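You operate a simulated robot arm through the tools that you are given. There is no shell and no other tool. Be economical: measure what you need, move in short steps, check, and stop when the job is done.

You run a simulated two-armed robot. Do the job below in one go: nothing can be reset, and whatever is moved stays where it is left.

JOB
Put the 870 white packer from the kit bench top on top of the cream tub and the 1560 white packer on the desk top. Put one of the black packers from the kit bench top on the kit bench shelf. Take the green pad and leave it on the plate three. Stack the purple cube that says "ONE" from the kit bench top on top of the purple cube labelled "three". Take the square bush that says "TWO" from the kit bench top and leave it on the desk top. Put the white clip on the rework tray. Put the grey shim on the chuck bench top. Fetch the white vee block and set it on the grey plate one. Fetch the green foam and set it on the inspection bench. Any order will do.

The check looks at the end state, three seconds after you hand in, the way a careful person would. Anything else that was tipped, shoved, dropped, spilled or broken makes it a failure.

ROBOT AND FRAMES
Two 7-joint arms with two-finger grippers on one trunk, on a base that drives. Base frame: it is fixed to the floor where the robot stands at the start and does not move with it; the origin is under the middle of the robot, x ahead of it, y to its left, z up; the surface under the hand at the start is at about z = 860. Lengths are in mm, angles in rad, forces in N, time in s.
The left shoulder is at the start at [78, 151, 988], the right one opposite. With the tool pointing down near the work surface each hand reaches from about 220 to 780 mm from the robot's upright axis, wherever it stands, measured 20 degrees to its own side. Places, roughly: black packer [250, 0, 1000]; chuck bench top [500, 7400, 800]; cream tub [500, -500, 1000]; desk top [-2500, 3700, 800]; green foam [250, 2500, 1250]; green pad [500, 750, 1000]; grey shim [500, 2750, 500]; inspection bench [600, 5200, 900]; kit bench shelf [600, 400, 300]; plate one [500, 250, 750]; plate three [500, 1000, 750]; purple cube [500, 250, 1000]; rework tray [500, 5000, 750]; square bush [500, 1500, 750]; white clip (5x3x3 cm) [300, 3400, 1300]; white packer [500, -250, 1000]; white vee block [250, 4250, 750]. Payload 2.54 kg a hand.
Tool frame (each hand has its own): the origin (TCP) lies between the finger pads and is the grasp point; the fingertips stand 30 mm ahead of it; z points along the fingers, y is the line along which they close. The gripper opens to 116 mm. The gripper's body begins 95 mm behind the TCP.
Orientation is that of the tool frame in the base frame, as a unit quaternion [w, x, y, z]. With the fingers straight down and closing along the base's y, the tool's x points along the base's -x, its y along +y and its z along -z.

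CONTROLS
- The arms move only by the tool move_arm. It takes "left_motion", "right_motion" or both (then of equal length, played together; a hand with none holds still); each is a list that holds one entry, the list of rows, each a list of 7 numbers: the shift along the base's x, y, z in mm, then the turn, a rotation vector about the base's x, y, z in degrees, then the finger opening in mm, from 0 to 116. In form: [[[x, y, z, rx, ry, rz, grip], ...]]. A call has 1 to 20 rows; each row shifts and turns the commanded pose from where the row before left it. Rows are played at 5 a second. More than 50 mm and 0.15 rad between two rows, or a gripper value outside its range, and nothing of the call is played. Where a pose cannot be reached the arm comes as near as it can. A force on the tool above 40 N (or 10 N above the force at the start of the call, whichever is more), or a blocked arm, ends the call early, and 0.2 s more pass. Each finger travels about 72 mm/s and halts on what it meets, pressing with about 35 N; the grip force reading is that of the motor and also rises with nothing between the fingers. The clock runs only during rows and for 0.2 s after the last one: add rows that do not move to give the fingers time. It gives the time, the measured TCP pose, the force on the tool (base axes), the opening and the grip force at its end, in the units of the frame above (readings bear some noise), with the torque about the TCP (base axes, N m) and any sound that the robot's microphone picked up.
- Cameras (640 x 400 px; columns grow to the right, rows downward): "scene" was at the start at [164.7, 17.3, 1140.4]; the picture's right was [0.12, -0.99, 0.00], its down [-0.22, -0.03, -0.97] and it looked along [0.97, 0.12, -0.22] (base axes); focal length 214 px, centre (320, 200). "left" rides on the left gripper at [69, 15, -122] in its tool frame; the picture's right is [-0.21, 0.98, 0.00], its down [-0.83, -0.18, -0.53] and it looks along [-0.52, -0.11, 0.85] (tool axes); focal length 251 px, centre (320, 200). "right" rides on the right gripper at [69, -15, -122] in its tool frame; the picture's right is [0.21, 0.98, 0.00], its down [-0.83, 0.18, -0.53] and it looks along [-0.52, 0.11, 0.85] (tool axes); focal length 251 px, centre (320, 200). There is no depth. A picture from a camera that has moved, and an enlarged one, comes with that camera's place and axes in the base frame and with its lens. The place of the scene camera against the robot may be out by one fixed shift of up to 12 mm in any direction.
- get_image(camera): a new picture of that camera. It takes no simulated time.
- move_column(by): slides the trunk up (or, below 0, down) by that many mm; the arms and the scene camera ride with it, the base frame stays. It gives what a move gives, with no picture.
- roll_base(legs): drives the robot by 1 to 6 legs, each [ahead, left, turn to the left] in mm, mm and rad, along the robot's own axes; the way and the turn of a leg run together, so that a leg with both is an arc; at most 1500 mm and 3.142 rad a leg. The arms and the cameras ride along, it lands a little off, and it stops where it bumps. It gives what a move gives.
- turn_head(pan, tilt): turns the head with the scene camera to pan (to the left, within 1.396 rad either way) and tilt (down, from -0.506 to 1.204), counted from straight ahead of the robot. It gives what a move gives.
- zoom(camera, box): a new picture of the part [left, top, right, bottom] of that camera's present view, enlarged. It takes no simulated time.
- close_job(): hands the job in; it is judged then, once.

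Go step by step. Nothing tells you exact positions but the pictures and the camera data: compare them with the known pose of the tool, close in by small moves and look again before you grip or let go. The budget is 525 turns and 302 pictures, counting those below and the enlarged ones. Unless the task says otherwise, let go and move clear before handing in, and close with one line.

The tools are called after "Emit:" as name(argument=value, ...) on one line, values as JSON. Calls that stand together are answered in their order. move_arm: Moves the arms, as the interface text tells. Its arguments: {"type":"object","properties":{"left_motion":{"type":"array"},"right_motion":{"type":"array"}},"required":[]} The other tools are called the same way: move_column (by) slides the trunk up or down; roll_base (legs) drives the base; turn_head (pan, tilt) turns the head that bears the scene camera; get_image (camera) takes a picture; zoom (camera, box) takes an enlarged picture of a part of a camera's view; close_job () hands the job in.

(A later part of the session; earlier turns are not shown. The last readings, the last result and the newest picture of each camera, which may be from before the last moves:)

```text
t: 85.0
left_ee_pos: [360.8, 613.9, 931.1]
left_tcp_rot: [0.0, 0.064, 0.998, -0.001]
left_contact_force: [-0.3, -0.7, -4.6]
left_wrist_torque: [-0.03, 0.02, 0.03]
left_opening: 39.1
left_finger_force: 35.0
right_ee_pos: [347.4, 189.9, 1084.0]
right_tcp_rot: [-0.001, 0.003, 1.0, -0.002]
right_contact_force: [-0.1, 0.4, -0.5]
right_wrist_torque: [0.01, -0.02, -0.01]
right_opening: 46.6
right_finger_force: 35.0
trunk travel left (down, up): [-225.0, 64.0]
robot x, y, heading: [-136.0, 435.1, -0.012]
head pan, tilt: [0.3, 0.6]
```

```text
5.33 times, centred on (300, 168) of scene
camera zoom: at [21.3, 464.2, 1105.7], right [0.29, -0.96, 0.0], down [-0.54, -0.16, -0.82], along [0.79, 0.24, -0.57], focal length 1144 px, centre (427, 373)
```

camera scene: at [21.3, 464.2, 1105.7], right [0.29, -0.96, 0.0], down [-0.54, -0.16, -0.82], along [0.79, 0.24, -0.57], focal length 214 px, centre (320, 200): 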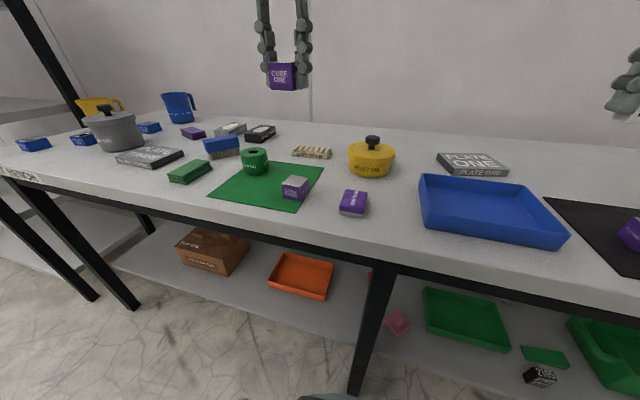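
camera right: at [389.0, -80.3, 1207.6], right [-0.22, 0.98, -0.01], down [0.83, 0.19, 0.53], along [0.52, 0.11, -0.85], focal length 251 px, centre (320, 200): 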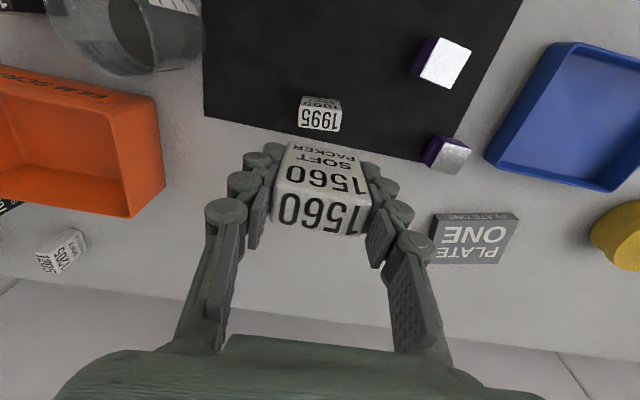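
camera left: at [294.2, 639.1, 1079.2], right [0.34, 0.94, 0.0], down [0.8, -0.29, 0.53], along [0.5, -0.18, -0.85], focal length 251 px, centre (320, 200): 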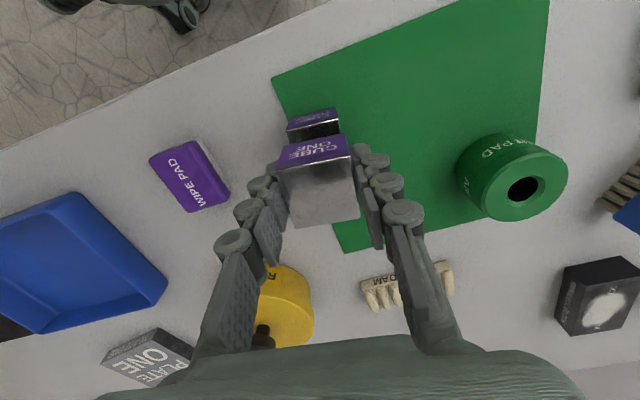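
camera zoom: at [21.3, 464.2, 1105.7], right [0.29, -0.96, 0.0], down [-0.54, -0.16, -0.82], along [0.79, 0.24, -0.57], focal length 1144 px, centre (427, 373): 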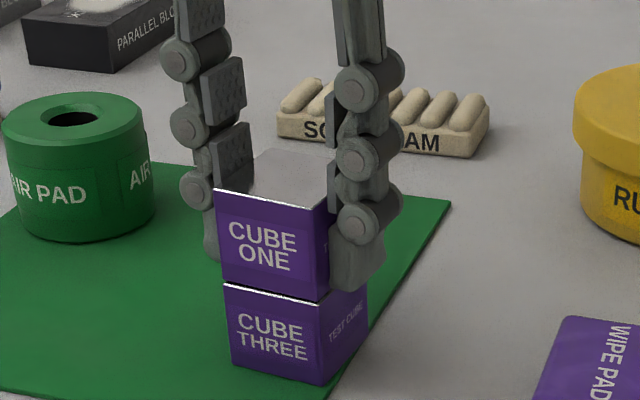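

Nearly touching and well aligned. A few 1 mm steps more.

Emit:
move_arm(left_motion=[[[0, 0, -1, 0, 0, 0, 28], [0, 0, -1, 0, 0, 0, 28]]])

```text
t: 85.6
left_ee_pos: [361.8, 613.7, 931.6]
left_tcp_rot: [0.001, 0.064, 0.998, 0.0]
left_contact_force: [0.1, 3.3, 7.6]
left_wrist_torque: [0.04, 0.22, -0.04]
left_opening: 39.3
left_finger_force: 35.1
right_ee_pos: [346.6, 189.2, 1085.0]
right_tcp_rot: [0.0, 0.003, 1.0, -0.003]
right_contact_force: [-0.4, 0.1, -0.3]
right_wrist_torque: [-0.02, 0.01, -0.04]
right_opening: 46.8
right_finger_force: 34.8
trunk travel left (down, up): [-225.0, 64.0]
robot x, y, heading: [-136.2, 430.8, -0.013]
head pan, tilt: [0.3, 0.6]
```

Contact. Releasing and rising straight up.

Emit:
move_arm(left_motion=[[[0, 0, 1, 0, 0, 0, 44], [0, 0, 0, 0, 0, 0, 55], [0, 0, 0, 0, 0, 0, 70], [0, 0, 0, 0, 0, 0, 80], [0, 0, 20, 0, 0, 0, 80], [0, 0, 40, 0, 0, 0, 80], [0, 0, 45, 0, 0, 0, 116], [0, 0, 40, 0, 0, 0, 116]]])

Emit:
zoom(camera="scene", box=[220, 110, 380, 210])

Emit:
get_image(camera="left")

```text
t: 87.4
left_ee_pos: [361.2, 612.6, 1075.4]
left_tcp_rot: [0.001, 0.065, 0.998, 0.001]
left_contact_force: [0.6, -0.2, 0.4]
left_wrist_torque: [0.0, 0.03, -0.02]
left_opening: 116.0
left_finger_force: 0.1
right_ee_pos: [347.9, 189.5, 1084.9]
right_tcp_rot: [0.0, 0.003, 1.0, -0.003]
right_contact_force: [0.4, 0.5, -1.1]
right_wrist_torque: [0.02, -0.01, -0.03]
right_opening: 46.5
right_finger_force: 34.9
trunk travel left (down, up): [-225.0, 64.0]
robot x, y, heading: [-133.3, 435.6, -0.006]
head pan, tilt: [0.3, 0.6]
```

```text
4.00 times, centred on (300, 160) of scene
camera zoom: at [21.0, 464.1, 1105.7], right [0.29, -0.96, 0.0], down [-0.54, -0.16, -0.83], along [0.79, 0.24, -0.56], focal length 858 px, centre (400, 360)
```

zoom: 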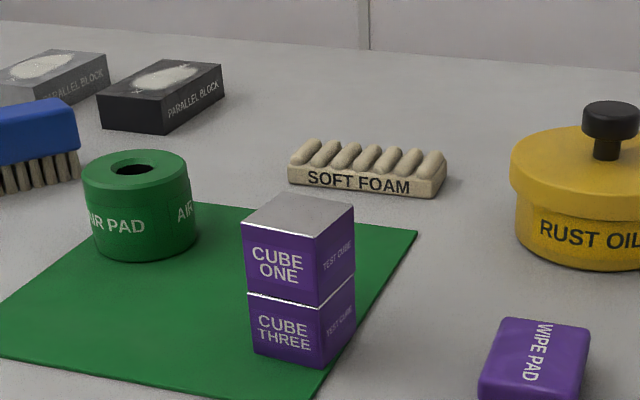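

```text
238 pictures are left
camera left: at [293.7, 636.9, 1197.8], right [0.34, 0.94, 0.0], down [0.8, -0.29, 0.53], along [0.5, -0.18, -0.85], focal length 251 px, centre (320, 200)
```

left: 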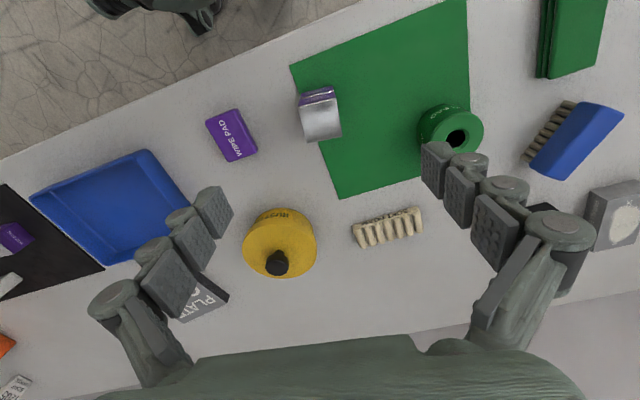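

Stack is good. Driving left ~170 mm to pick the green AIR PAD.

Emit:
roll_base(legs=[[0, 165, 0.008]])

Emit:
move_arm(left_motion=[[[25, -10, -15, 0, 0, 3.5, 116], [25, -5, -15, 0, 0, 3.5, 116], [0, 0, 0, 0, 0, 0, 116]]])

Emit:
get_image(camera="left")

```text
t: 89.6
left_ee_pos: [360.5, 777.9, 1075.3]
left_tcp_rot: [0.0, 0.06, 0.998, 0.0]
left_contact_force: [0.2, -0.3, -1.1]
left_wrist_torque: [-0.04, 0.04, 0.0]
left_opening: 116.0
left_finger_force: 0.1
right_ee_pos: [350.0, 354.7, 1085.1]
right_tcp_rot: [0.0, -0.002, 1.0, -0.003]
right_contact_force: [0.0, -0.8, -1.1]
right_wrist_torque: [0.0, 0.0, 0.0]
right_opening: 46.7
right_finger_force: 34.7
trunk travel left (down, up): [-225.0, 64.0]
robot x, y, heading: [-132.5, 595.1, 0.001]
head pan, tilt: [0.3, 0.6]
```

```text
t: 90.4
left_ee_pos: [411.0, 762.0, 1045.4]
left_tcp_rot: [0.001, -0.002, 1.0, 0.0]
left_contact_force: [0.7, -0.2, -0.5]
left_wrist_torque: [-0.02, -0.02, 0.0]
left_opening: 116.1
left_finger_force: 0.0
right_ee_pos: [349.2, 354.2, 1083.8]
right_tcp_rot: [-0.001, -0.001, 1.0, -0.003]
right_contact_force: [0.3, -0.7, -0.5]
right_wrist_torque: [-0.01, 0.0, 0.0]
right_opening: 46.7
right_finger_force: 35.3
trunk travel left (down, up): [-225.0, 64.0]
robot x, y, heading: [-137.1, 596.6, 0.003]
head pan, tilt: [0.3, 0.6]
```

```text
237 pictures are left
camera left: at [340.6, 778.0, 1167.5], right [0.21, 0.98, 0.0], down [0.83, -0.18, 0.53], along [0.52, -0.11, -0.84], focal length 251 px, centre (320, 200)
```

left: 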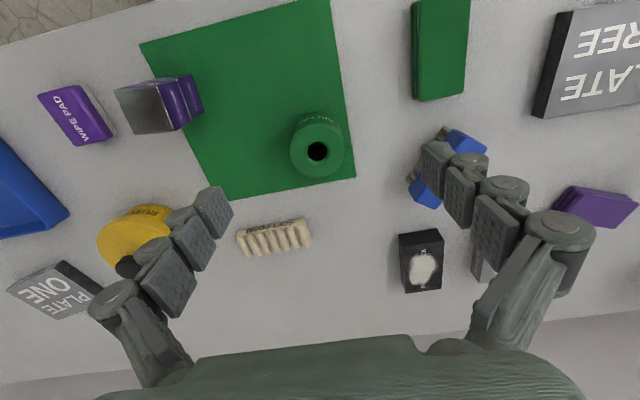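

The pad's centre is at (438,754), ~58 mm wide and ~50 high. Descending over it.

Emit:
move_arm(left_motion=[[[13, -4, -35, 0, 0, 0, 100], [14, -4, -35, 0, 0, 0, 100], [0, 0, 0, 0, 0, 0, 100]]])

Emit:
get_image(camera="left")

```text
t: 91.2
left_ee_pos: [435.7, 756.0, 975.5]
left_tcp_rot: [0.001, -0.001, 1.0, 0.0]
left_contact_force: [-1.3, 0.8, 0.5]
left_wrist_torque: [0.0, -0.02, 0.01]
left_opening: 99.9
left_finger_force: 0.1
right_ee_pos: [349.6, 354.5, 1084.0]
right_tcp_rot: [0.001, -0.002, 1.0, -0.003]
right_contact_force: [0.1, -0.5, -0.8]
right_wrist_torque: [0.01, 0.02, 0.02]
right_opening: 46.8
right_finger_force: 35.4
trunk travel left (down, up): [-225.0, 64.0]
robot x, y, heading: [-131.9, 593.9, -0.003]
head pan, tilt: [0.3, 0.6]
```

```text
236 pictures are left
camera left: at [364.9, 771.2, 1097.6], right [0.21, 0.98, 0.0], down [0.83, -0.18, 0.53], along [0.52, -0.11, -0.85], focal length 251 px, centre (320, 200)
```

left: 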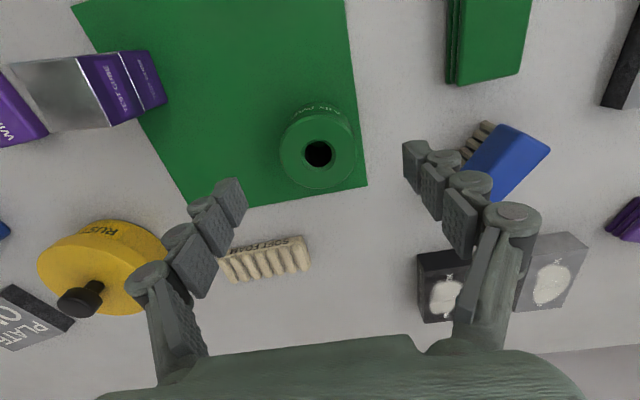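

Good. Descend, close with time, then lift.

Emit:
move_arm(left_motion=[[[0, -1, -40, 0, 0, 0, 100], [0, 0, -37, 0, 0, 0, 100], [0, 0, 0, 0, 0, 0, 60], [0, 0, 0, 0, 0, 0, 46], [0, 0, 0, 0, 0, 0, 46], [0, 0, 0, 0, 0, 0, 46], [0, 0, 0, 0, 0, 0, 46], [0, 0, 15, 0, 0, 0, 46], [0, 0, 30, 0, 0, 0, 46]]])

Emit:
get_image(camera="left")

```text
t: 93.2
left_ee_pos: [436.6, 753.6, 943.0]
left_tcp_rot: [0.0, -0.001, 1.0, 0.0]
left_contact_force: [0.3, 0.7, -3.9]
left_wrist_torque: [-0.02, 0.03, -0.01]
left_opening: 60.7
left_finger_force: 35.6
right_ee_pos: [351.1, 354.5, 1085.2]
right_tcp_rot: [-0.001, -0.001, 1.0, -0.003]
right_contact_force: [-0.1, -0.9, -0.7]
right_wrist_torque: [-0.01, 0.0, -0.01]
right_opening: 46.9
right_finger_force: 35.2
trunk travel left (down, up): [-225.0, 64.0]
robot x, y, heading: [-134.6, 593.9, 0.006]
head pan, tilt: [0.3, 0.6]
```

```text
235 pictures are left
camera left: at [366.1, 769.1, 1065.0], right [0.21, 0.98, 0.0], down [0.83, -0.18, 0.53], along [0.52, -0.11, -0.85], focal length 251 px, centre (320, 200)
```

left: 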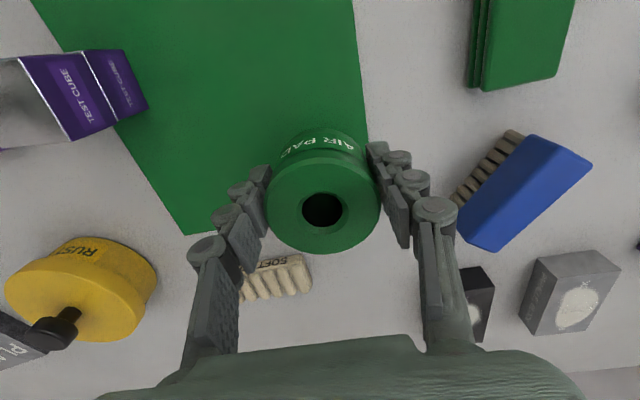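

AIR PAD held. Lifting and driving left toward plate three.

Emit:
move_arm(left_motion=[[[0, 0, 40, 0, 0, 0, 46], [0, 0, 40, 0, 0, 0, 46], [0, 0, 40, 0, 0, 0, 46], [-10, 0, 20, 0, 0, 0, 46], [0, 0, 0, 0, 0, 0, 46]]])

Emit:
roll_base(legs=[[0, 220, 0]])

Emit:
get_image(camera="left")

Emit:
turn_head(pan=0.4, tilt=0.6)

Emit:
get_image(camera="scene")

```text
t: 94.4
left_ee_pos: [412.1, 772.9, 1073.8]
left_tcp_rot: [0.0, -0.001, 1.0, 0.001]
left_contact_force: [-0.2, 0.6, -3.1]
left_wrist_torque: [0.02, 0.02, 0.05]
left_opening: 60.3
left_finger_force: 35.3
left hand out of reach, approached as far as the arm can: row 2, 3
right_ee_pos: [350.3, 354.7, 1083.0]
right_tcp_rot: [-0.001, -0.002, 1.0, -0.002]
right_contact_force: [0.2, 0.1, -0.3]
right_wrist_torque: [-0.01, 0.04, -0.01]
right_opening: 46.8
right_finger_force: 35.2
trunk travel left (down, up): [-225.0, 64.0]
robot x, y, heading: [-132.1, 595.4, 0.002]
head pan, tilt: [0.3, 0.6]
```

```text
t: 97.1
left_ee_pos: [413.4, 990.5, 1074.5]
left_tcp_rot: [0.0, -0.001, 1.0, -0.001]
left_contact_force: [-0.9, -0.3, -3.8]
left_wrist_torque: [-0.01, 0.0, 0.02]
left_opening: 60.4
left_finger_force: 35.3
right_ee_pos: [349.8, 572.5, 1084.9]
right_tcp_rot: [0.0, 0.0, 1.0, -0.003]
right_contact_force: [0.1, 0.6, -1.1]
right_wrist_torque: [0.02, 0.02, -0.02]
right_opening: 46.7
right_finger_force: 35.2
trunk travel left (down, up): [-225.0, 64.0]
robot x, y, heading: [-131.8, 815.0, -0.002]
head pan, tilt: [0.3, 0.6]
```

```text
234 pictures are left
camera left: at [341.7, 1005.8, 1196.1], right [0.22, 0.98, 0.0], down [0.83, -0.18, 0.53], along [0.52, -0.12, -0.84], focal length 251 px, centre (320, 200)
```

left: 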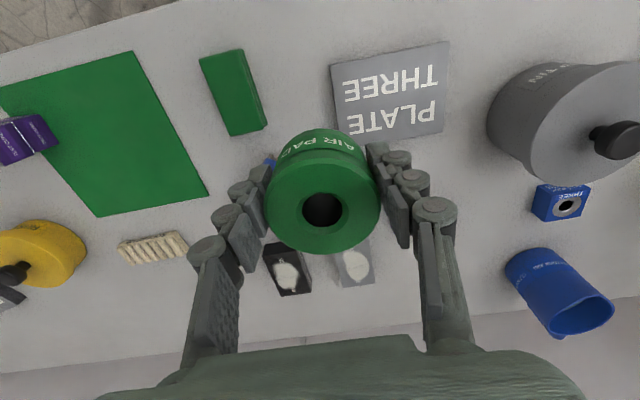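

```text
t: 97.8
left_ee_pos: [412.4, 990.5, 1073.6]
left_tcp_rot: [0.0, 0.0, 1.0, 0.0]
left_contact_force: [-0.2, 0.2, -2.9]
left_wrist_torque: [0.01, 0.0, -0.02]
left_opening: 60.4
left_finger_force: 34.5
right_ee_pos: [348.3, 573.2, 1083.1]
right_tcp_rot: [-0.001, 0.0, 1.0, -0.002]
right_contact_force: [0.7, 0.5, -0.9]
right_wrist_torque: [0.0, 0.02, -0.01]
right_opening: 46.8
right_finger_force: 35.4
trunk travel left (down, up): [-225.0, 64.0]
robot x, y, heading: [-133.5, 814.7, 0.003]
head pan, tilt: [0.4, 0.6]
```

```text
233 pictures are left
camera scene: at [18.3, 853.5, 1105.7], right [0.39, -0.92, 0.0], down [-0.52, -0.22, -0.82], along [0.76, 0.32, -0.57], focal length 214 px, centre (320, 200)
```

scene: 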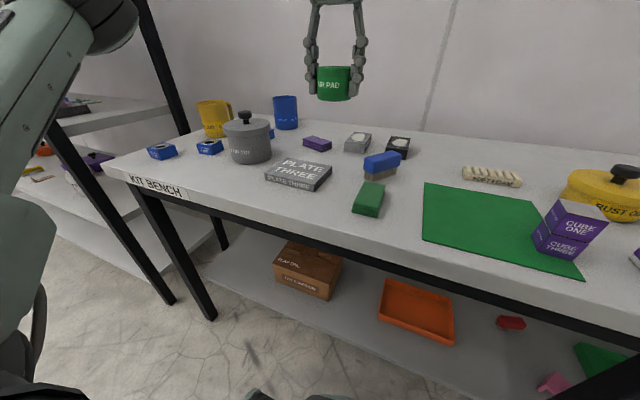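

Plate three's centre is about (411,1076). Moving the pad above it and lowering partway.

Emit:
move_arm(left_motion=[[[0, 43, 0, 0, 0, 0, 46], [0, 42, 0, 0, 0, 0, 46], [0, 0, -40, 0, 0, 0, 46], [0, 0, -40, 0, 0, 0, 46], [0, 0, -40, 0, 0, 0, 46], [0, 0, -14, 0, 0, 0, 46], [0, 0, 0, 0, 0, 0, 46]]])

Emit:
get_image(camera="left")

Emit:
zoom(camera="scene", box=[220, 110, 380, 210])

```text
t: 99.4
left_ee_pos: [412.2, 1074.9, 938.0]
left_tcp_rot: [0.0, 0.0, 1.0, -0.001]
left_contact_force: [0.0, -0.3, -3.9]
left_wrist_torque: [0.02, 0.02, 0.01]
left_opening: 60.4
left_finger_force: 34.9
right_ee_pos: [349.5, 573.4, 1083.9]
right_tcp_rot: [-0.001, 0.0, 1.0, -0.003]
right_contact_force: [0.7, -0.3, 0.2]
right_wrist_torque: [0.0, 0.01, -0.01]
right_opening: 46.7
right_finger_force: 34.9
trunk travel left (down, up): [-225.0, 64.0]
robot x, y, heading: [-138.2, 813.4, 0.0]
head pan, tilt: [0.4, 0.6]
```

```text
232 pictures are left
camera left: at [340.8, 1092.3, 1060.6], right [0.22, 0.98, 0.0], down [0.83, -0.18, 0.54], along [0.52, -0.12, -0.84], focal length 251 px, centre (320, 200)
```

left: 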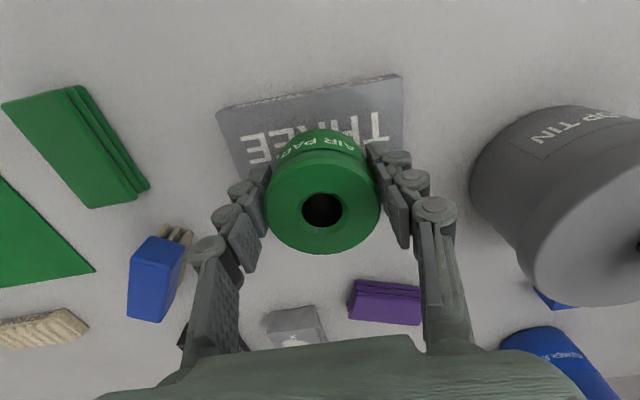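

```text
4.00 times, centred on (300, 160) of scene
camera zoom: at [18.2, 853.6, 1105.7], right [0.39, -0.92, 0.0], down [-0.52, -0.22, -0.82], along [0.76, 0.32, -0.57], focal length 858 px, centre (400, 360)
```

zoom: 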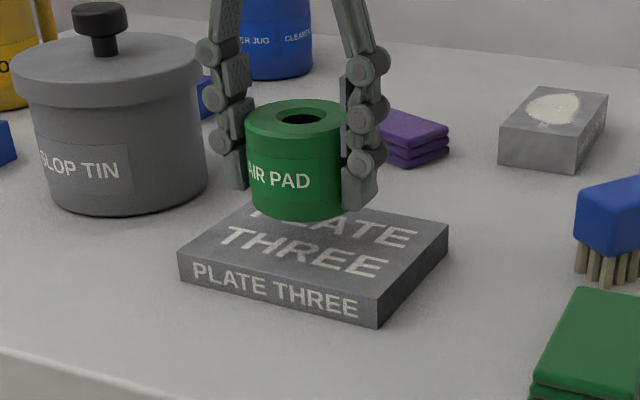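

Well over the plate. Lowering to contact.

Emit:
move_arm(left_motion=[[[3, 0, -6, 0, 0, 0, 46], [2, 0, -5, 0, 0, 0, 46], [0, 0, -3, 0, 0, 0, 46], [0, 0, -2, 0, 0, 0, 46], [0, 0, -2, 0, 0, 0, 46]]])

Emit:
zoom(camera="scene", box=[220, 110, 380, 210])

```text
t: 100.6
left_ee_pos: [417.1, 1075.2, 921.1]
left_tcp_rot: [0.001, 0.002, 1.0, -0.001]
left_contact_force: [0.8, -0.2, -4.0]
left_wrist_torque: [0.01, 0.05, 0.0]
left_opening: 60.3
left_finger_force: 35.0
right_ee_pos: [349.1, 571.7, 1084.3]
right_tcp_rot: [0.0, 0.0, 1.0, -0.002]
right_contact_force: [0.4, 0.6, -1.6]
right_wrist_torque: [0.03, -0.01, -0.01]
right_opening: 46.6
right_finger_force: 35.1
trunk travel left (down, up): [-225.0, 64.0]
robot x, y, heading: [-140.5, 812.3, 0.0]
head pan, tilt: [0.4, 0.6]
```

```text
4.00 times, centred on (300, 160) of scene
camera zoom: at [18.3, 853.6, 1105.7], right [0.39, -0.92, 0.0], down [-0.52, -0.22, -0.82], along [0.76, 0.32, -0.57], focal length 858 px, centre (400, 360)
```

zoom: 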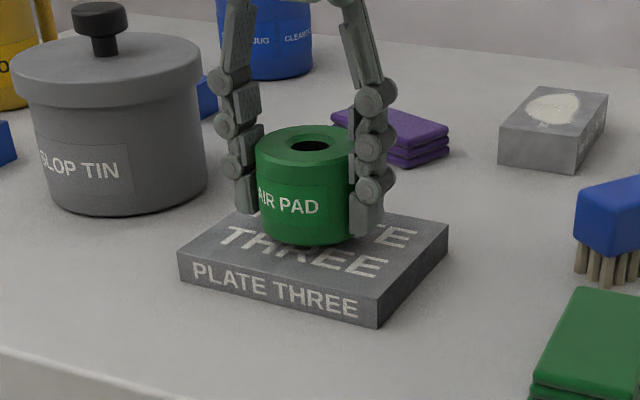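

Emit:
move_arm(left_motion=[[[0, 0, -2, 0, 0, 0, 46], [0, 0, -1, 0, 0, 0, 46], [0, 0, -1, 0, 0, 0, 46]]])

```text
t: 101.4
left_ee_pos: [417.5, 1073.9, 917.3]
left_tcp_rot: [0.001, 0.0, 1.0, -0.001]
left_contact_force: [0.2, -0.6, -3.5]
left_wrist_torque: [0.01, 0.02, 0.02]
left_opening: 60.6
left_finger_force: 35.4
right_ee_pos: [348.1, 572.9, 1084.1]
right_tcp_rot: [-0.001, 0.0, 1.0, -0.002]
right_contact_force: [1.4, 0.0, -0.4]
right_wrist_torque: [-0.03, 0.04, 0.04]
right_opening: 46.8
right_finger_force: 34.6
trunk travel left (down, up): [-225.0, 64.0]
robot x, y, heading: [-139.6, 816.3, 0.001]
head pan, tilt: [0.4, 0.6]
```

No contact yet; continuing.

Emit:
move_arm(left_motion=[[[0, 0, -1.5, 0, 0, 0, 46], [0, 0, -1.5, 0, 0, 0, 46]]])

Emit:
move_arm(left_motion=[[[0, 0, -1.5, 0, 0, 0, 46]]])

```text
t: 102.0
left_ee_pos: [417.6, 1074.3, 914.6]
left_tcp_rot: [0.001, 0.0, 1.0, -0.001]
left_contact_force: [0.6, -0.2, -3.1]
left_wrist_torque: [0.03, -0.01, -0.02]
left_opening: 60.5
left_finger_force: 34.5
right_ee_pos: [348.7, 573.6, 1083.6]
right_tcp_rot: [-0.002, 0.0, 1.0, -0.003]
right_contact_force: [0.6, -0.6, -0.5]
right_wrist_torque: [-0.02, -0.01, 0.0]
right_opening: 46.5
right_finger_force: 35.3
trunk travel left (down, up): [-225.0, 64.0]
robot x, y, heading: [-136.0, 817.6, -0.0]
head pan, tilt: [0.4, 0.6]
```

```text
t: 102.4
left_ee_pos: [418.7, 1074.1, 916.0]
left_tcp_rot: [0.002, 0.0, 1.0, 0.0]
left_contact_force: [0.1, 2.5, 4.3]
left_wrist_torque: [0.04, 0.19, -0.03]
left_opening: 60.8
left_finger_force: 35.0
right_ee_pos: [349.2, 572.6, 1085.0]
right_tcp_rot: [0.001, 0.0, 1.0, -0.003]
right_contact_force: [0.5, 0.1, -0.8]
right_wrist_torque: [0.01, 0.01, -0.01]
right_opening: 46.8
right_finger_force: 35.4
trunk travel left (down, up): [-225.0, 64.0]
robot x, y, heading: [-135.3, 812.5, 0.001]
head pan, tilt: [0.4, 0.6]
```

Contact. Releasing and rising.

Emit:
move_arm(left_motion=[[[0, 0, 0, 0, 0, 0, 68], [0, 0, 0, 0, 0, 0, 85], [0, 0, 0, 0, 0, 0, 90], [0, 0, 30, 0, 0, 0, 90], [0, 0, 45, 0, 0, 0, 90], [0, 0, 45, 0, 0, 0, 116], [0, 0, 40, 0, 0, 0, 116]]])

Emit:
get_image(camera="left")

Emit:
get_image(camera="scene")

Emit:
zoom(camera="scene", box=[120, 80, 320, 205])

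```text
t: 104.0
left_ee_pos: [415.9, 1072.8, 1073.6]
left_tcp_rot: [-0.001, 0.0, 1.0, -0.001]
left_contact_force: [-0.2, -0.4, 0.3]
left_wrist_torque: [-0.02, 0.01, -0.04]
left_opening: 116.0
left_finger_force: 0.0
right_ee_pos: [349.4, 572.7, 1084.4]
right_tcp_rot: [0.001, 0.0, 1.0, -0.002]
right_contact_force: [0.2, 0.0, -0.7]
right_wrist_torque: [0.04, -0.01, 0.04]
right_opening: 46.8
right_finger_force: 35.3
trunk travel left (down, up): [-225.0, 64.0]
robot x, y, heading: [-137.9, 815.3, 0.001]
head pan, tilt: [0.4, 0.6]
```

```text
229 pictures are left
camera left: at [346.0, 1089.4, 1196.1], right [0.22, 0.98, 0.0], down [0.83, -0.18, 0.53], along [0.52, -0.12, -0.85], focal length 251 px, centre (320, 200)
```

left: 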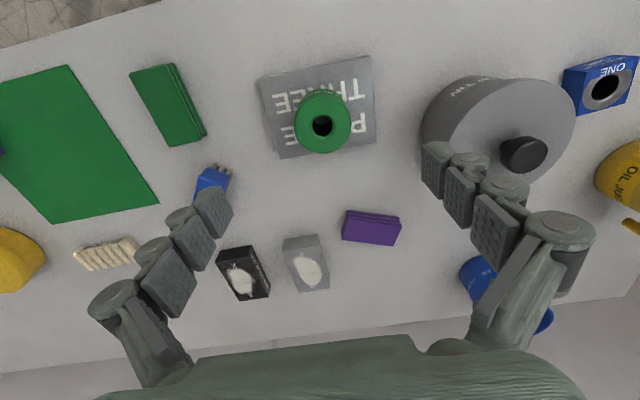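

```text
228 pictures are left
camera scene: at [18.0, 853.5, 1105.7], right [0.39, -0.92, 0.0], down [-0.52, -0.22, -0.83], along [0.76, 0.32, -0.57], focal length 214 px, centre (320, 200)
```

scene: 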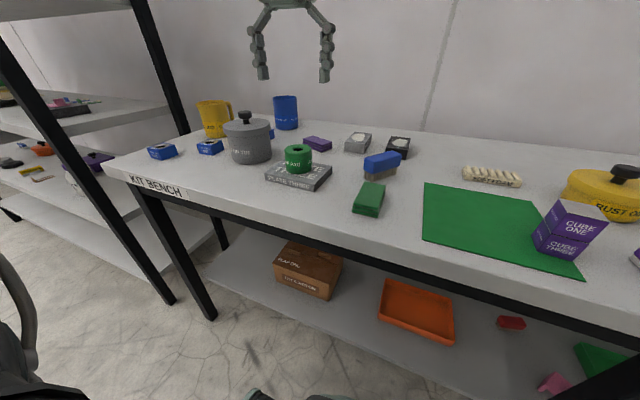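

```text
3.20 times, centred on (220, 142) of scene
camera zoom: at [18.0, 853.5, 1105.7], right [0.39, -0.92, 0.0], down [-0.52, -0.22, -0.83], along [0.76, 0.32, -0.57], focal length 686 px, centre (640, 384)
```

zoom: 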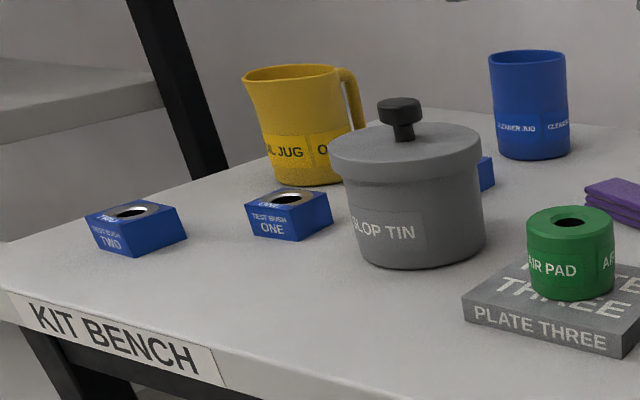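

The pad sits on plate three. Bush TWO is near (374,1478); driving left ~430 mm.

Emit:
roll_base(legs=[[0, 410, 0]])

Emit:
get_image(camera="left")

```text
t: 108.4
left_ee_pos: [414.8, 1482.3, 1074.0]
left_tcp_rot: [0.001, -0.003, 1.0, -0.001]
left_contact_force: [0.0, -0.3, 0.9]
left_wrist_torque: [0.03, 0.05, -0.01]
left_opening: 116.2
left_finger_force: 0.1
right_ee_pos: [349.5, 981.2, 1084.8]
right_tcp_rot: [0.0, -0.003, 1.0, -0.002]
right_contact_force: [0.3, 0.6, -0.9]
right_wrist_torque: [-0.02, -0.01, 0.01]
right_opening: 46.6
right_finger_force: 34.5
trunk travel left (down, up): [-225.0, 64.0]
robot x, y, heading: [-136.5, 1216.8, 0.01]
head pan, tilt: [0.4, 0.6]
```

```text
226 pictures are left
camera left: at [343.4, 1497.4, 1195.6], right [0.21, 0.98, 0.0], down [0.83, -0.18, 0.54], along [0.52, -0.11, -0.84], focal length 251 px, centre (320, 200)
```

left: 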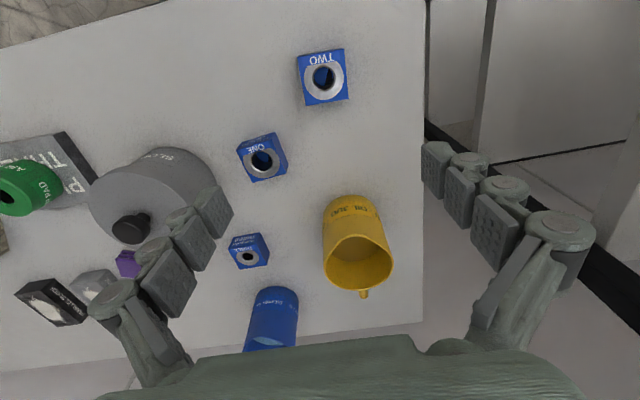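

Bush TWO at about (380,1494). Moving over it for a closer look.

Emit:
move_arm(left_motion=[[[-17, 6, -40, 0, 0, 0, 100], [-17, 5, -40, 0, 0, 0, 100], [0, 0, 0, 0, 0, 0, 100]]])

Emit:
zoom(camera="left", box=[220, 60, 420, 185])

Emit:
get_image(camera="left")

```text
t: 109.2
left_ee_pos: [381.9, 1493.5, 994.0]
left_tcp_rot: [0.001, -0.002, 1.0, 0.0]
left_contact_force: [-0.5, 0.1, 0.4]
left_wrist_torque: [0.01, -0.01, 0.0]
left_opening: 100.2
left_finger_force: 0.0
right_ee_pos: [349.1, 980.8, 1083.2]
right_tcp_rot: [0.0, -0.003, 1.0, -0.002]
right_contact_force: [-0.5, 0.3, -1.2]
right_wrist_torque: [-0.01, 0.0, -0.06]
right_opening: 46.8
right_finger_force: 34.9
trunk travel left (down, up): [-225.0, 64.0]
robot x, y, heading: [-136.2, 1219.6, 0.005]
head pan, tilt: [0.4, 0.6]
```

```text
3.20 times, centred on (320, 122) of left
camera zoom: at [310.7, 1509.0, 1116.3], right [0.21, 0.98, 0.0], down [0.83, -0.18, 0.54], along [0.52, -0.11, -0.84], focal length 805 px, centre (320, 448)
```

zoom: 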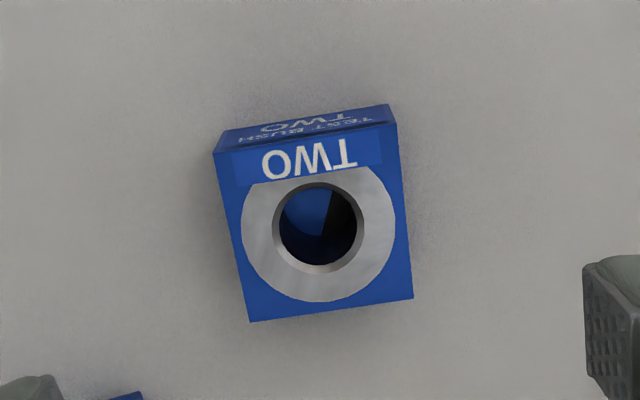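

```text
224 pictures are left
camera left: at [310.7, 1509.0, 1116.3], right [0.21, 0.98, 0.0], down [0.83, -0.18, 0.54], along [0.52, -0.11, -0.84], focal length 251 px, centre (320, 200)
```

left: 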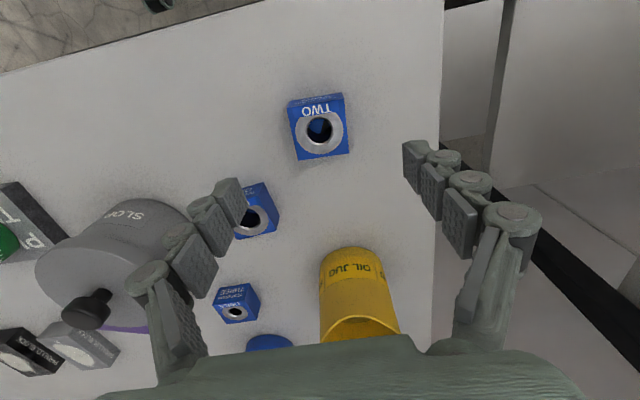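

Centre (377,1495), ~49 wide, ~30 high. Descend, grip with time, lift.

Emit:
move_arm(left_motion=[[[-3, 1, -40, 0, 0, -3.5, 100], [-2, 0, -40, 0, 0, 0, 100], [0, 0, -20, 0, 0, 0, 100], [0, 0, 0, 0, 0, 0, 70], [0, 0, 0, 0, 0, 0, 38], [0, 0, 0, 0, 0, 0, 38], [0, 0, 0, 0, 0, 0, 38], [0, 0, 0, 0, 0, 0, 38], [0, 0, 10, 0, 0, 0, 38], [0, 0, 30, 0, 0, 0, 38], [0, 0, 0, 0, 0, 0, 38]]])

Emit:
get_image(camera="left")

```text
t: 111.6
left_ee_pos: [375.6, 1492.8, 934.6]
left_tcp_rot: [0.0, 0.028, 1.0, 0.0]
left_contact_force: [-0.5, 0.3, -3.8]
left_wrist_torque: [-0.01, 0.03, -0.02]
left_opening: 49.4
left_finger_force: 35.0
right_ee_pos: [349.3, 980.5, 1085.5]
right_tcp_rot: [0.0, -0.003, 1.0, -0.003]
right_contact_force: [0.2, -0.4, -1.6]
right_wrist_torque: [-0.01, -0.02, -0.01]
right_opening: 46.6
right_finger_force: 34.6
trunk travel left (down, up): [-225.0, 64.0]
robot x, y, heading: [-138.3, 1216.2, 0.005]
head pan, tilt: [0.4, 0.6]
```

```text
223 pictures are left
camera left: at [306.1, 1512.4, 1056.7], right [0.27, 0.96, 0.0], down [0.81, -0.23, 0.53], along [0.51, -0.14, -0.85], focal length 251 px, centre (320, 200)
```

left: 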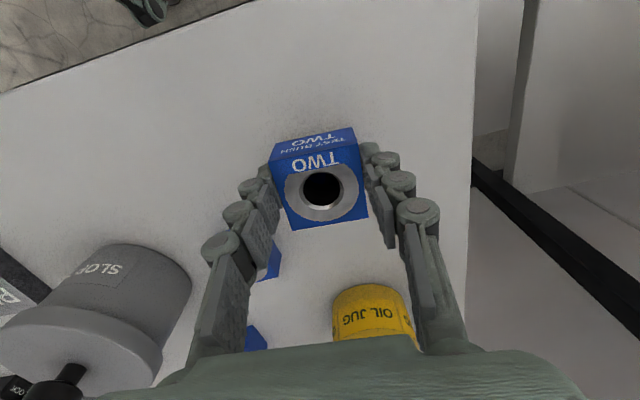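

Bush held. Raising it, backing away from the bench, turning left and looking toward the desk.

Emit:
move_arm(left_motion=[[[0, 0, 40, 0, 0, 0, 38], [0, 0, 40, 0, 0, 0, 38], [0, 0, 40, 0, 0, 0, 38], [0, 0, 30, 0, 0, 0, 38], [0, 0, 0, 0, 0, 0, 38]]])

Emit:
roll_base(legs=[[-700, 0, 0], [0, 0, 1.57]])

Emit:
turn_head(pan=0.3, tilt=0.15)

Emit:
get_image(camera="scene")

```text
t: 112.8
left_ee_pos: [377.1, 1491.3, 1082.5]
left_tcp_rot: [0.0, 0.028, 1.0, 0.0]
left_contact_force: [-1.0, -0.2, -4.2]
left_wrist_torque: [-0.04, 0.0, -0.05]
left_opening: 49.6
left_finger_force: 35.1
right_ee_pos: [349.2, 980.3, 1084.3]
right_tcp_rot: [-0.001, -0.003, 1.0, -0.003]
right_contact_force: [0.6, 0.6, -1.0]
right_wrist_torque: [0.02, -0.01, 0.06]
right_opening: 46.6
right_finger_force: 35.3
trunk travel left (down, up): [-225.0, 64.0]
robot x, y, heading: [-138.6, 1221.2, 0.007]
head pan, tilt: [0.4, 0.6]
```

```text
t: 120.7
left_ee_pos: [-1130.1, 1718.5, 1083.1]
left_tcp_rot: [0.001, -0.693, 0.721, 0.0]
left_contact_force: [-0.3, -0.3, -3.8]
left_wrist_torque: [-0.04, -0.01, 0.0]
left_opening: 49.6
left_finger_force: 35.0
right_ee_pos: [-619.4, 1700.0, 1084.8]
right_tcp_rot: [-0.001, 0.714, -0.7, 0.003]
right_contact_force: [-0.1, 0.9, -0.7]
right_wrist_torque: [-0.01, -0.04, 0.0]
right_opening: 46.7
right_finger_force: 34.7
trunk travel left (down, up): [-225.0, 64.0]
robot x, y, heading: [-851.5, 1207.8, 1.593]
head pan, tilt: [0.4, 0.6]
```

```text
t: 121.6
left_ee_pos: [-1131.0, 1718.8, 1082.2]
left_tcp_rot: [-0.001, -0.693, 0.721, 0.001]
left_contact_force: [0.6, 0.1, -4.2]
left_wrist_torque: [0.0, -0.04, 0.0]
left_opening: 49.6
left_finger_force: 35.1
right_ee_pos: [-619.2, 1700.2, 1084.7]
right_tcp_rot: [-0.001, 0.714, -0.7, 0.002]
right_contact_force: [0.0, 0.4, -0.4]
right_wrist_torque: [0.01, 0.02, -0.04]
right_opening: 46.9
right_finger_force: 35.3
trunk travel left (down, up): [-225.0, 64.0]
robot x, y, heading: [-846.0, 1209.5, 1.589]
head pan, tilt: [0.3, 0.15]
```

```text
222 pictures are left
camera scene: at [-875.9, 1371.9, 1147.1], right [0.95, 0.32, 0.0], down [0.05, -0.14, -0.99], along [-0.31, 0.94, -0.15], focal length 214 px, centre (320, 200)
```

scene: 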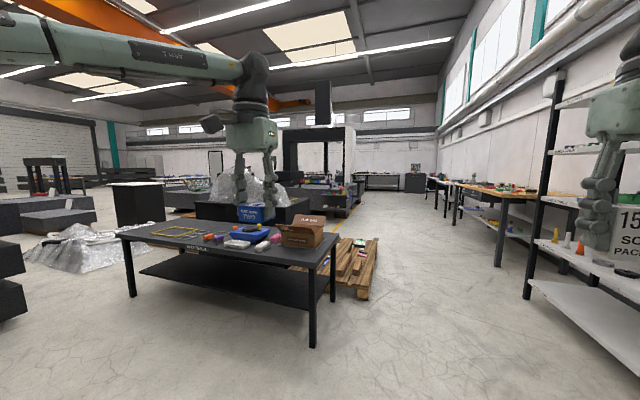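

A black table stands ahead-left; I'll read labels.

Emit:
zoom(camera="scene", box=[100, 170, 400, 357])

Emit:
zoom(camera="scene", box=[320, 130, 560, 280])

Emit:
zoom(camera="scene", box=[0, 120, 320, 320])

```text
2.13 times, centred on (250, 264) of scene
camera zoom: at [-875.9, 1371.9, 1147.1], right [0.95, 0.32, 0.0], down [0.05, -0.14, -0.99], along [-0.31, 0.94, -0.15], focal length 458 px, centre (469, 64)
```

zoom: 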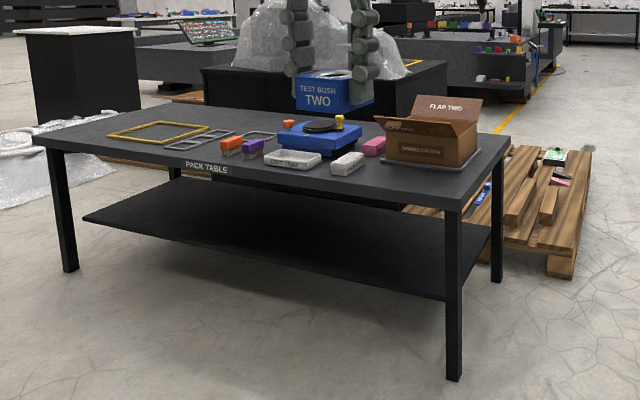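

```text
2.67 times, centred on (440, 205) of scene
camera zoom: at [-875.9, 1371.9, 1147.1], right [0.95, 0.32, 0.0], down [0.05, -0.14, -0.99], along [-0.31, 0.94, -0.15], focal length 572 px, centre (0, 187)
```

zoom: 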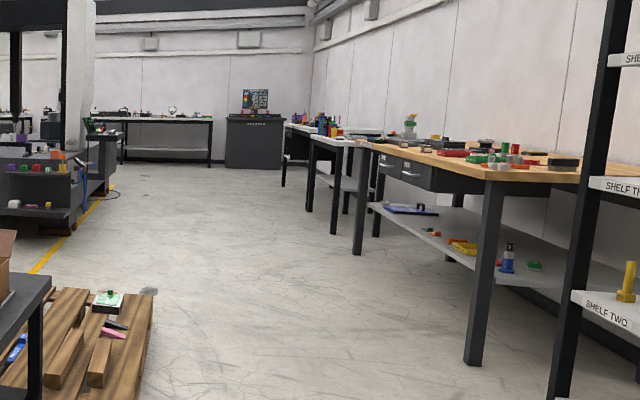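

```text
2.00 times, centred on (160, 220) of scene
camera zoom: at [-875.9, 1371.9, 1147.1], right [0.95, 0.32, 0.0], down [0.05, -0.14, -0.99], along [-0.31, 0.94, -0.15], focal length 429 px, centre (640, 160)
```

zoom: 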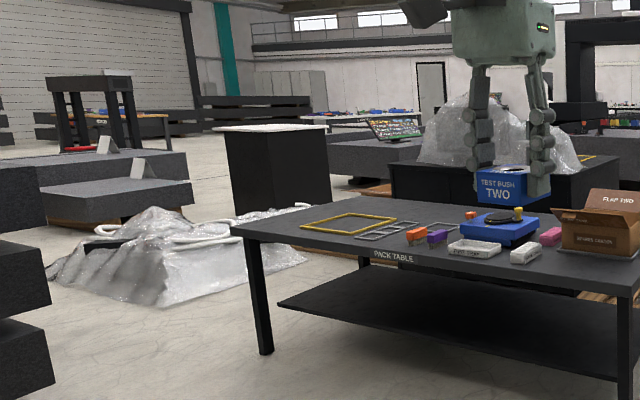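

That is the pack table; the desk should be further behind. I'll go along the aisle (x≈-500) to y≈3700 and look left.

Emit:
roll_base(legs=[[0, -350, -0.02], [1400, 0, 0], [900, 0, 0]])

Emit:
turn_head(pan=1.2, tilt=0.2)

Emit:
get_image(camera="scene")

```text
t: 136.3
left_ee_pos: [-756.8, 4001.8, 1082.8]
left_tcp_rot: [0.0, -0.683, 0.73, -0.001]
left_contact_force: [0.4, 0.3, -3.9]
left_wrist_torque: [-0.05, -0.01, 0.0]
left_opening: 49.5
left_finger_force: 35.2
right_ee_pos: [-245.7, 3968.4, 1084.4]
right_tcp_rot: [0.001, -0.705, 0.709, -0.003]
right_contact_force: [-0.3, -0.2, -1.1]
right_wrist_torque: [0.01, -0.02, 0.01]
right_opening: 46.8
right_finger_force: 34.3
trunk travel left (down, up): [-225.0, 64.0]
robot x, y, heading: [-489.0, 3488.3, 1.567]
head pan, tilt: [0.3, 0.15]
```

```text
t: 137.5
left_ee_pos: [-756.0, 4000.9, 1082.2]
left_tcp_rot: [0.0, -0.683, 0.731, 0.0]
left_contact_force: [-0.3, -0.1, -4.4]
left_wrist_torque: [-0.02, -0.02, 0.01]
left_opening: 49.6
left_finger_force: 34.8
right_ee_pos: [-244.5, 3969.2, 1084.8]
right_tcp_rot: [0.001, -0.705, 0.709, -0.002]
right_contact_force: [0.3, 0.3, -1.1]
right_wrist_torque: [-0.04, 0.01, -0.01]
right_opening: 46.7
right_finger_force: 35.4
trunk travel left (down, up): [-225.0, 64.0]
robot x, y, heading: [-490.6, 3485.6, 1.566]
head pan, tilt: [1.201, 0.201]
```

```text
218 pictures are left
camera scene: at [-570.3, 3593.5, 1142.5], right [0.37, 0.93, 0.0], down [0.19, -0.07, -0.98], along [-0.91, 0.36, -0.2], focal length 214 px, centre (320, 200)
```

scene: 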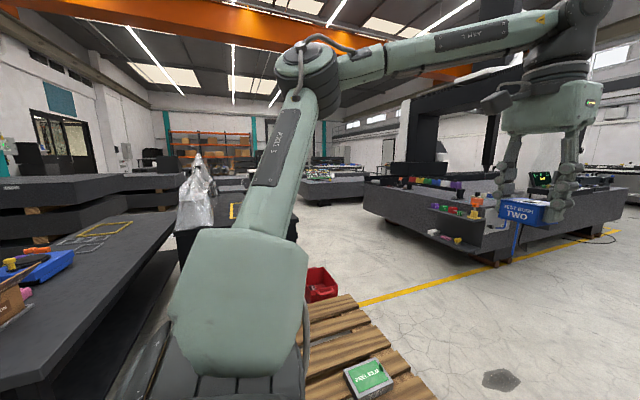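

The arm blocks the view; turning the robot left to face -x.

Emit:
roll_base(legs=[[200, 0, 0], [0, 0, 1.57]])

Emit:
turn_head(pan=0.0, tilt=0.2)

Emit:
get_image(camera="scene")

Emit:
zoom(camera="scene", box=[160, 140, 480, 340])

```text
t: 143.1
left_ee_pos: [-1000.0, 3410.5, 1082.6]
left_tcp_rot: [-0.001, 1.0, -0.029, 0.0]
left_contact_force: [-0.3, 0.9, -5.1]
left_wrist_torque: [0.0, -0.05, 0.0]
left_opening: 49.5
left_finger_force: 34.9
right_ee_pos: [-972.8, 3922.3, 1082.9]
right_tcp_rot: [-0.002, 1.0, 0.003, 0.001]
right_contact_force: [-1.7, -0.5, -0.3]
right_wrist_torque: [0.02, 0.01, 0.01]
right_opening: 46.8
right_finger_force: 34.5
trunk travel left (down, up): [-225.0, 64.0]
robot x, y, heading: [-488.7, 3679.9, -3.135]
head pan, tilt: [1.201, 0.201]
```

```text
t: 144.5
left_ee_pos: [-999.6, 3411.2, 1083.2]
left_tcp_rot: [0.0, 1.0, -0.028, 0.0]
left_contact_force: [0.0, 0.5, -3.2]
left_wrist_torque: [-0.03, 0.01, 0.0]
left_opening: 49.5
left_finger_force: 35.3
right_ee_pos: [-973.7, 3921.6, 1085.0]
right_tcp_rot: [-0.003, 1.0, 0.002, 0.001]
right_contact_force: [-0.2, -0.6, -0.9]
right_wrist_torque: [-0.02, -0.04, 0.01]
right_opening: 46.5
right_finger_force: 35.2
trunk travel left (down, up): [-225.0, 64.0]
robot x, y, heading: [-484.5, 3681.6, -3.136]
head pan, tilt: [0.0, 0.201]
```

```text
217 pictures are left
camera scene: at [-644.3, 3688.6, 1142.5], right [-0.01, 1.0, 0.0], down [0.2, 0.0, -0.98], along [-0.98, -0.01, -0.2], focal length 214 px, centre (320, 200)
```

scene: 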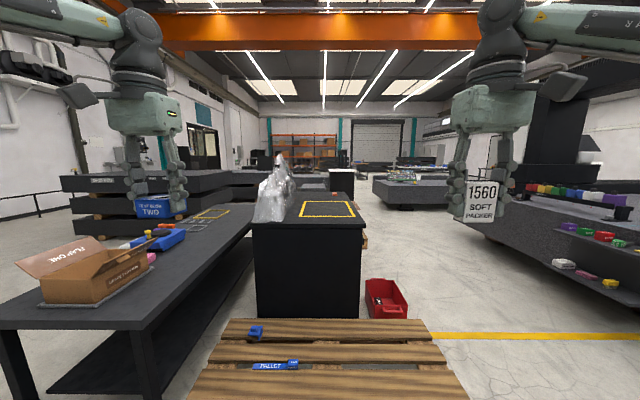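

```text
2.00 times, centred on (320, 240) of scene
camera zoom: at [-644.3, 3688.6, 1142.5], right [-0.01, 1.0, 0.0], down [0.2, 0.0, -0.98], along [-0.98, -0.01, -0.2], focal length 429 px, centre (320, 120)
```

zoom: 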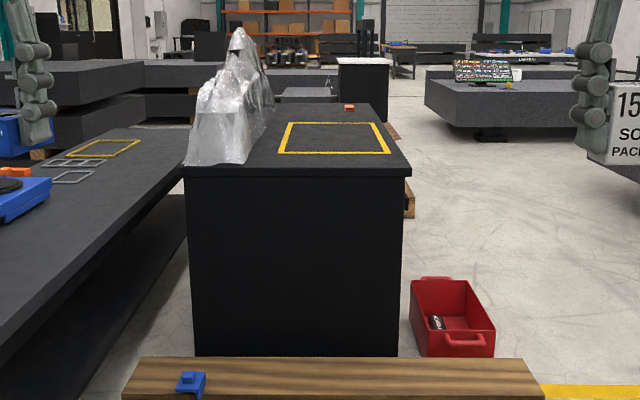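

A black desk-like block with a yellow outline lies at about x -1750…-2800, y 3350–3920. I'll go around to its +y side and check for a label, staying clear of the pallet and red bin.

Emit:
roll_base(legs=[[0, -1000, 0], [1300, 0, 0]])

Emit:
turn_head(pan=0.7, tilt=0.4)

Emit:
get_image(camera="scene")

```text
t: 160.6
left_ee_pos: [-2325.5, 4398.2, 1082.7]
left_tcp_rot: [0.0, 1.0, -0.03, 0.0]
left_contact_force: [0.0, 0.1, -4.7]
left_wrist_torque: [0.02, -0.01, -0.02]
left_opening: 49.6
left_finger_force: 34.5
right_ee_pos: [-2296.0, 4909.2, 1083.4]
right_tcp_rot: [-0.003, 1.0, 0.001, 0.001]
right_contact_force: [0.2, 0.9, -1.6]
right_wrist_torque: [-0.01, -0.01, 0.02]
right_opening: 46.7
right_finger_force: 34.8
trunk travel left (down, up): [-225.0, 64.0]
robot x, y, heading: [-1810.1, 4670.4, -3.136]
head pan, tilt: [0.0, 0.201]
```

```text
t: 161.7
left_ee_pos: [-2325.6, 4398.2, 1082.8]
left_tcp_rot: [-0.001, 1.0, -0.031, 0.0]
left_contact_force: [-1.9, 0.4, -4.0]
left_wrist_torque: [0.02, -0.04, -0.01]
left_opening: 49.5
left_finger_force: 34.7
right_ee_pos: [-2296.9, 4911.0, 1084.0]
right_tcp_rot: [-0.003, 1.0, 0.001, 0.001]
right_contact_force: [-0.2, -0.4, -1.1]
right_wrist_torque: [-0.03, 0.05, 0.03]
right_opening: 46.9
right_finger_force: 34.9
trunk travel left (down, up): [-225.0, 64.0]
robot x, y, heading: [-1812.3, 4671.2, -3.137]
head pan, tilt: [0.7, 0.4]
```

```text
215 pictures are left
camera scene: at [-1946.4, 4615.5, 1124.0], right [-0.64, 0.76, 0.0], down [0.3, 0.25, -0.92], along [-0.7, -0.59, -0.39], focal length 214 px, centre (320, 200)
```

scene: 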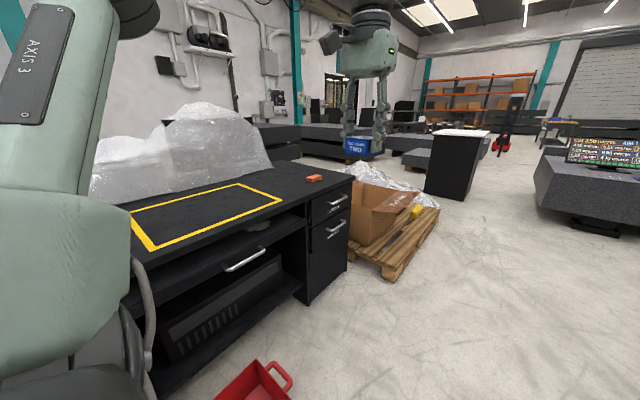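

It is a desk with drawers facing +y: top z≈700, x -2010…-3133, front edge y≈3895. I'll use the free area right of the yellow outline; driving there and turning to face it.

Emit:
roll_base(legs=[[800, 0, 0], [0, 0, 1.57]])

Emit:
turn_head(pan=0.0, tilt=0.6)

Emit:
get_image(camera="scene")

```text
t: 169.9
left_ee_pos: [-2336.9, 4154.8, 1082.1]
left_tcp_rot: [-0.001, 0.726, 0.687, 0.0]
left_contact_force: [-0.2, 0.2, -4.2]
left_wrist_torque: [0.06, -0.01, 0.03]
left_opening: 49.4
left_finger_force: 35.1
right_ee_pos: [-2848.8, 4181.3, 1083.7]
right_tcp_rot: [-0.003, 0.704, 0.71, -0.001]
right_contact_force: [-1.3, -0.2, -1.0]
right_wrist_torque: [0.0, 0.01, 0.01]
right_opening: 46.7
right_finger_force: 34.9
trunk travel left (down, up): [-225.0, 64.0]
robot x, y, heading: [-2610.0, 4673.1, -1.561]
head pan, tilt: [0.7, 0.4]
```

```text
t: 171.0
left_ee_pos: [-2337.3, 4155.7, 1083.4]
left_tcp_rot: [-0.001, 0.726, 0.688, -0.001]
left_contact_force: [-0.2, 0.4, -3.6]
left_wrist_torque: [0.0, -0.01, -0.02]
left_opening: 49.3
left_finger_force: 34.8
right_ee_pos: [-2849.0, 4181.0, 1085.0]
right_tcp_rot: [-0.003, 0.704, 0.71, -0.002]
right_contact_force: [0.1, -0.9, -0.7]
right_wrist_torque: [-0.05, 0.01, 0.02]
right_opening: 46.7
right_finger_force: 35.2
trunk travel left (down, up): [-225.0, 64.0]
robot x, y, heading: [-2614.3, 4667.7, -1.568]
head pan, tilt: [0.0, 0.6]
```

```text
214 pictures are left
camera scene: at [-2606.4, 4517.2, 1105.7], right [-1.0, -0.01, 0.0], down [0.0, 0.57, -0.82], along [0.01, -0.82, -0.57], focal length 214 px, centre (320, 200)
```

scene: 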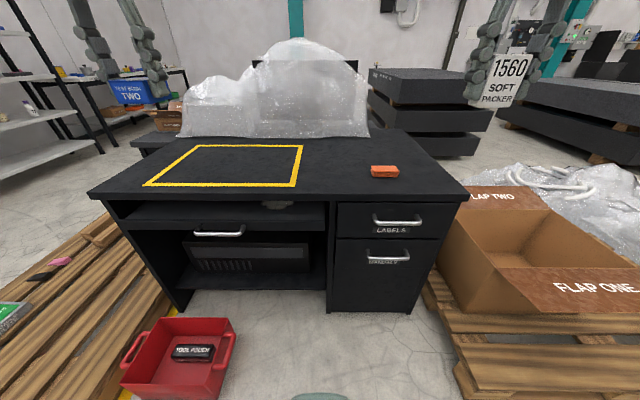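

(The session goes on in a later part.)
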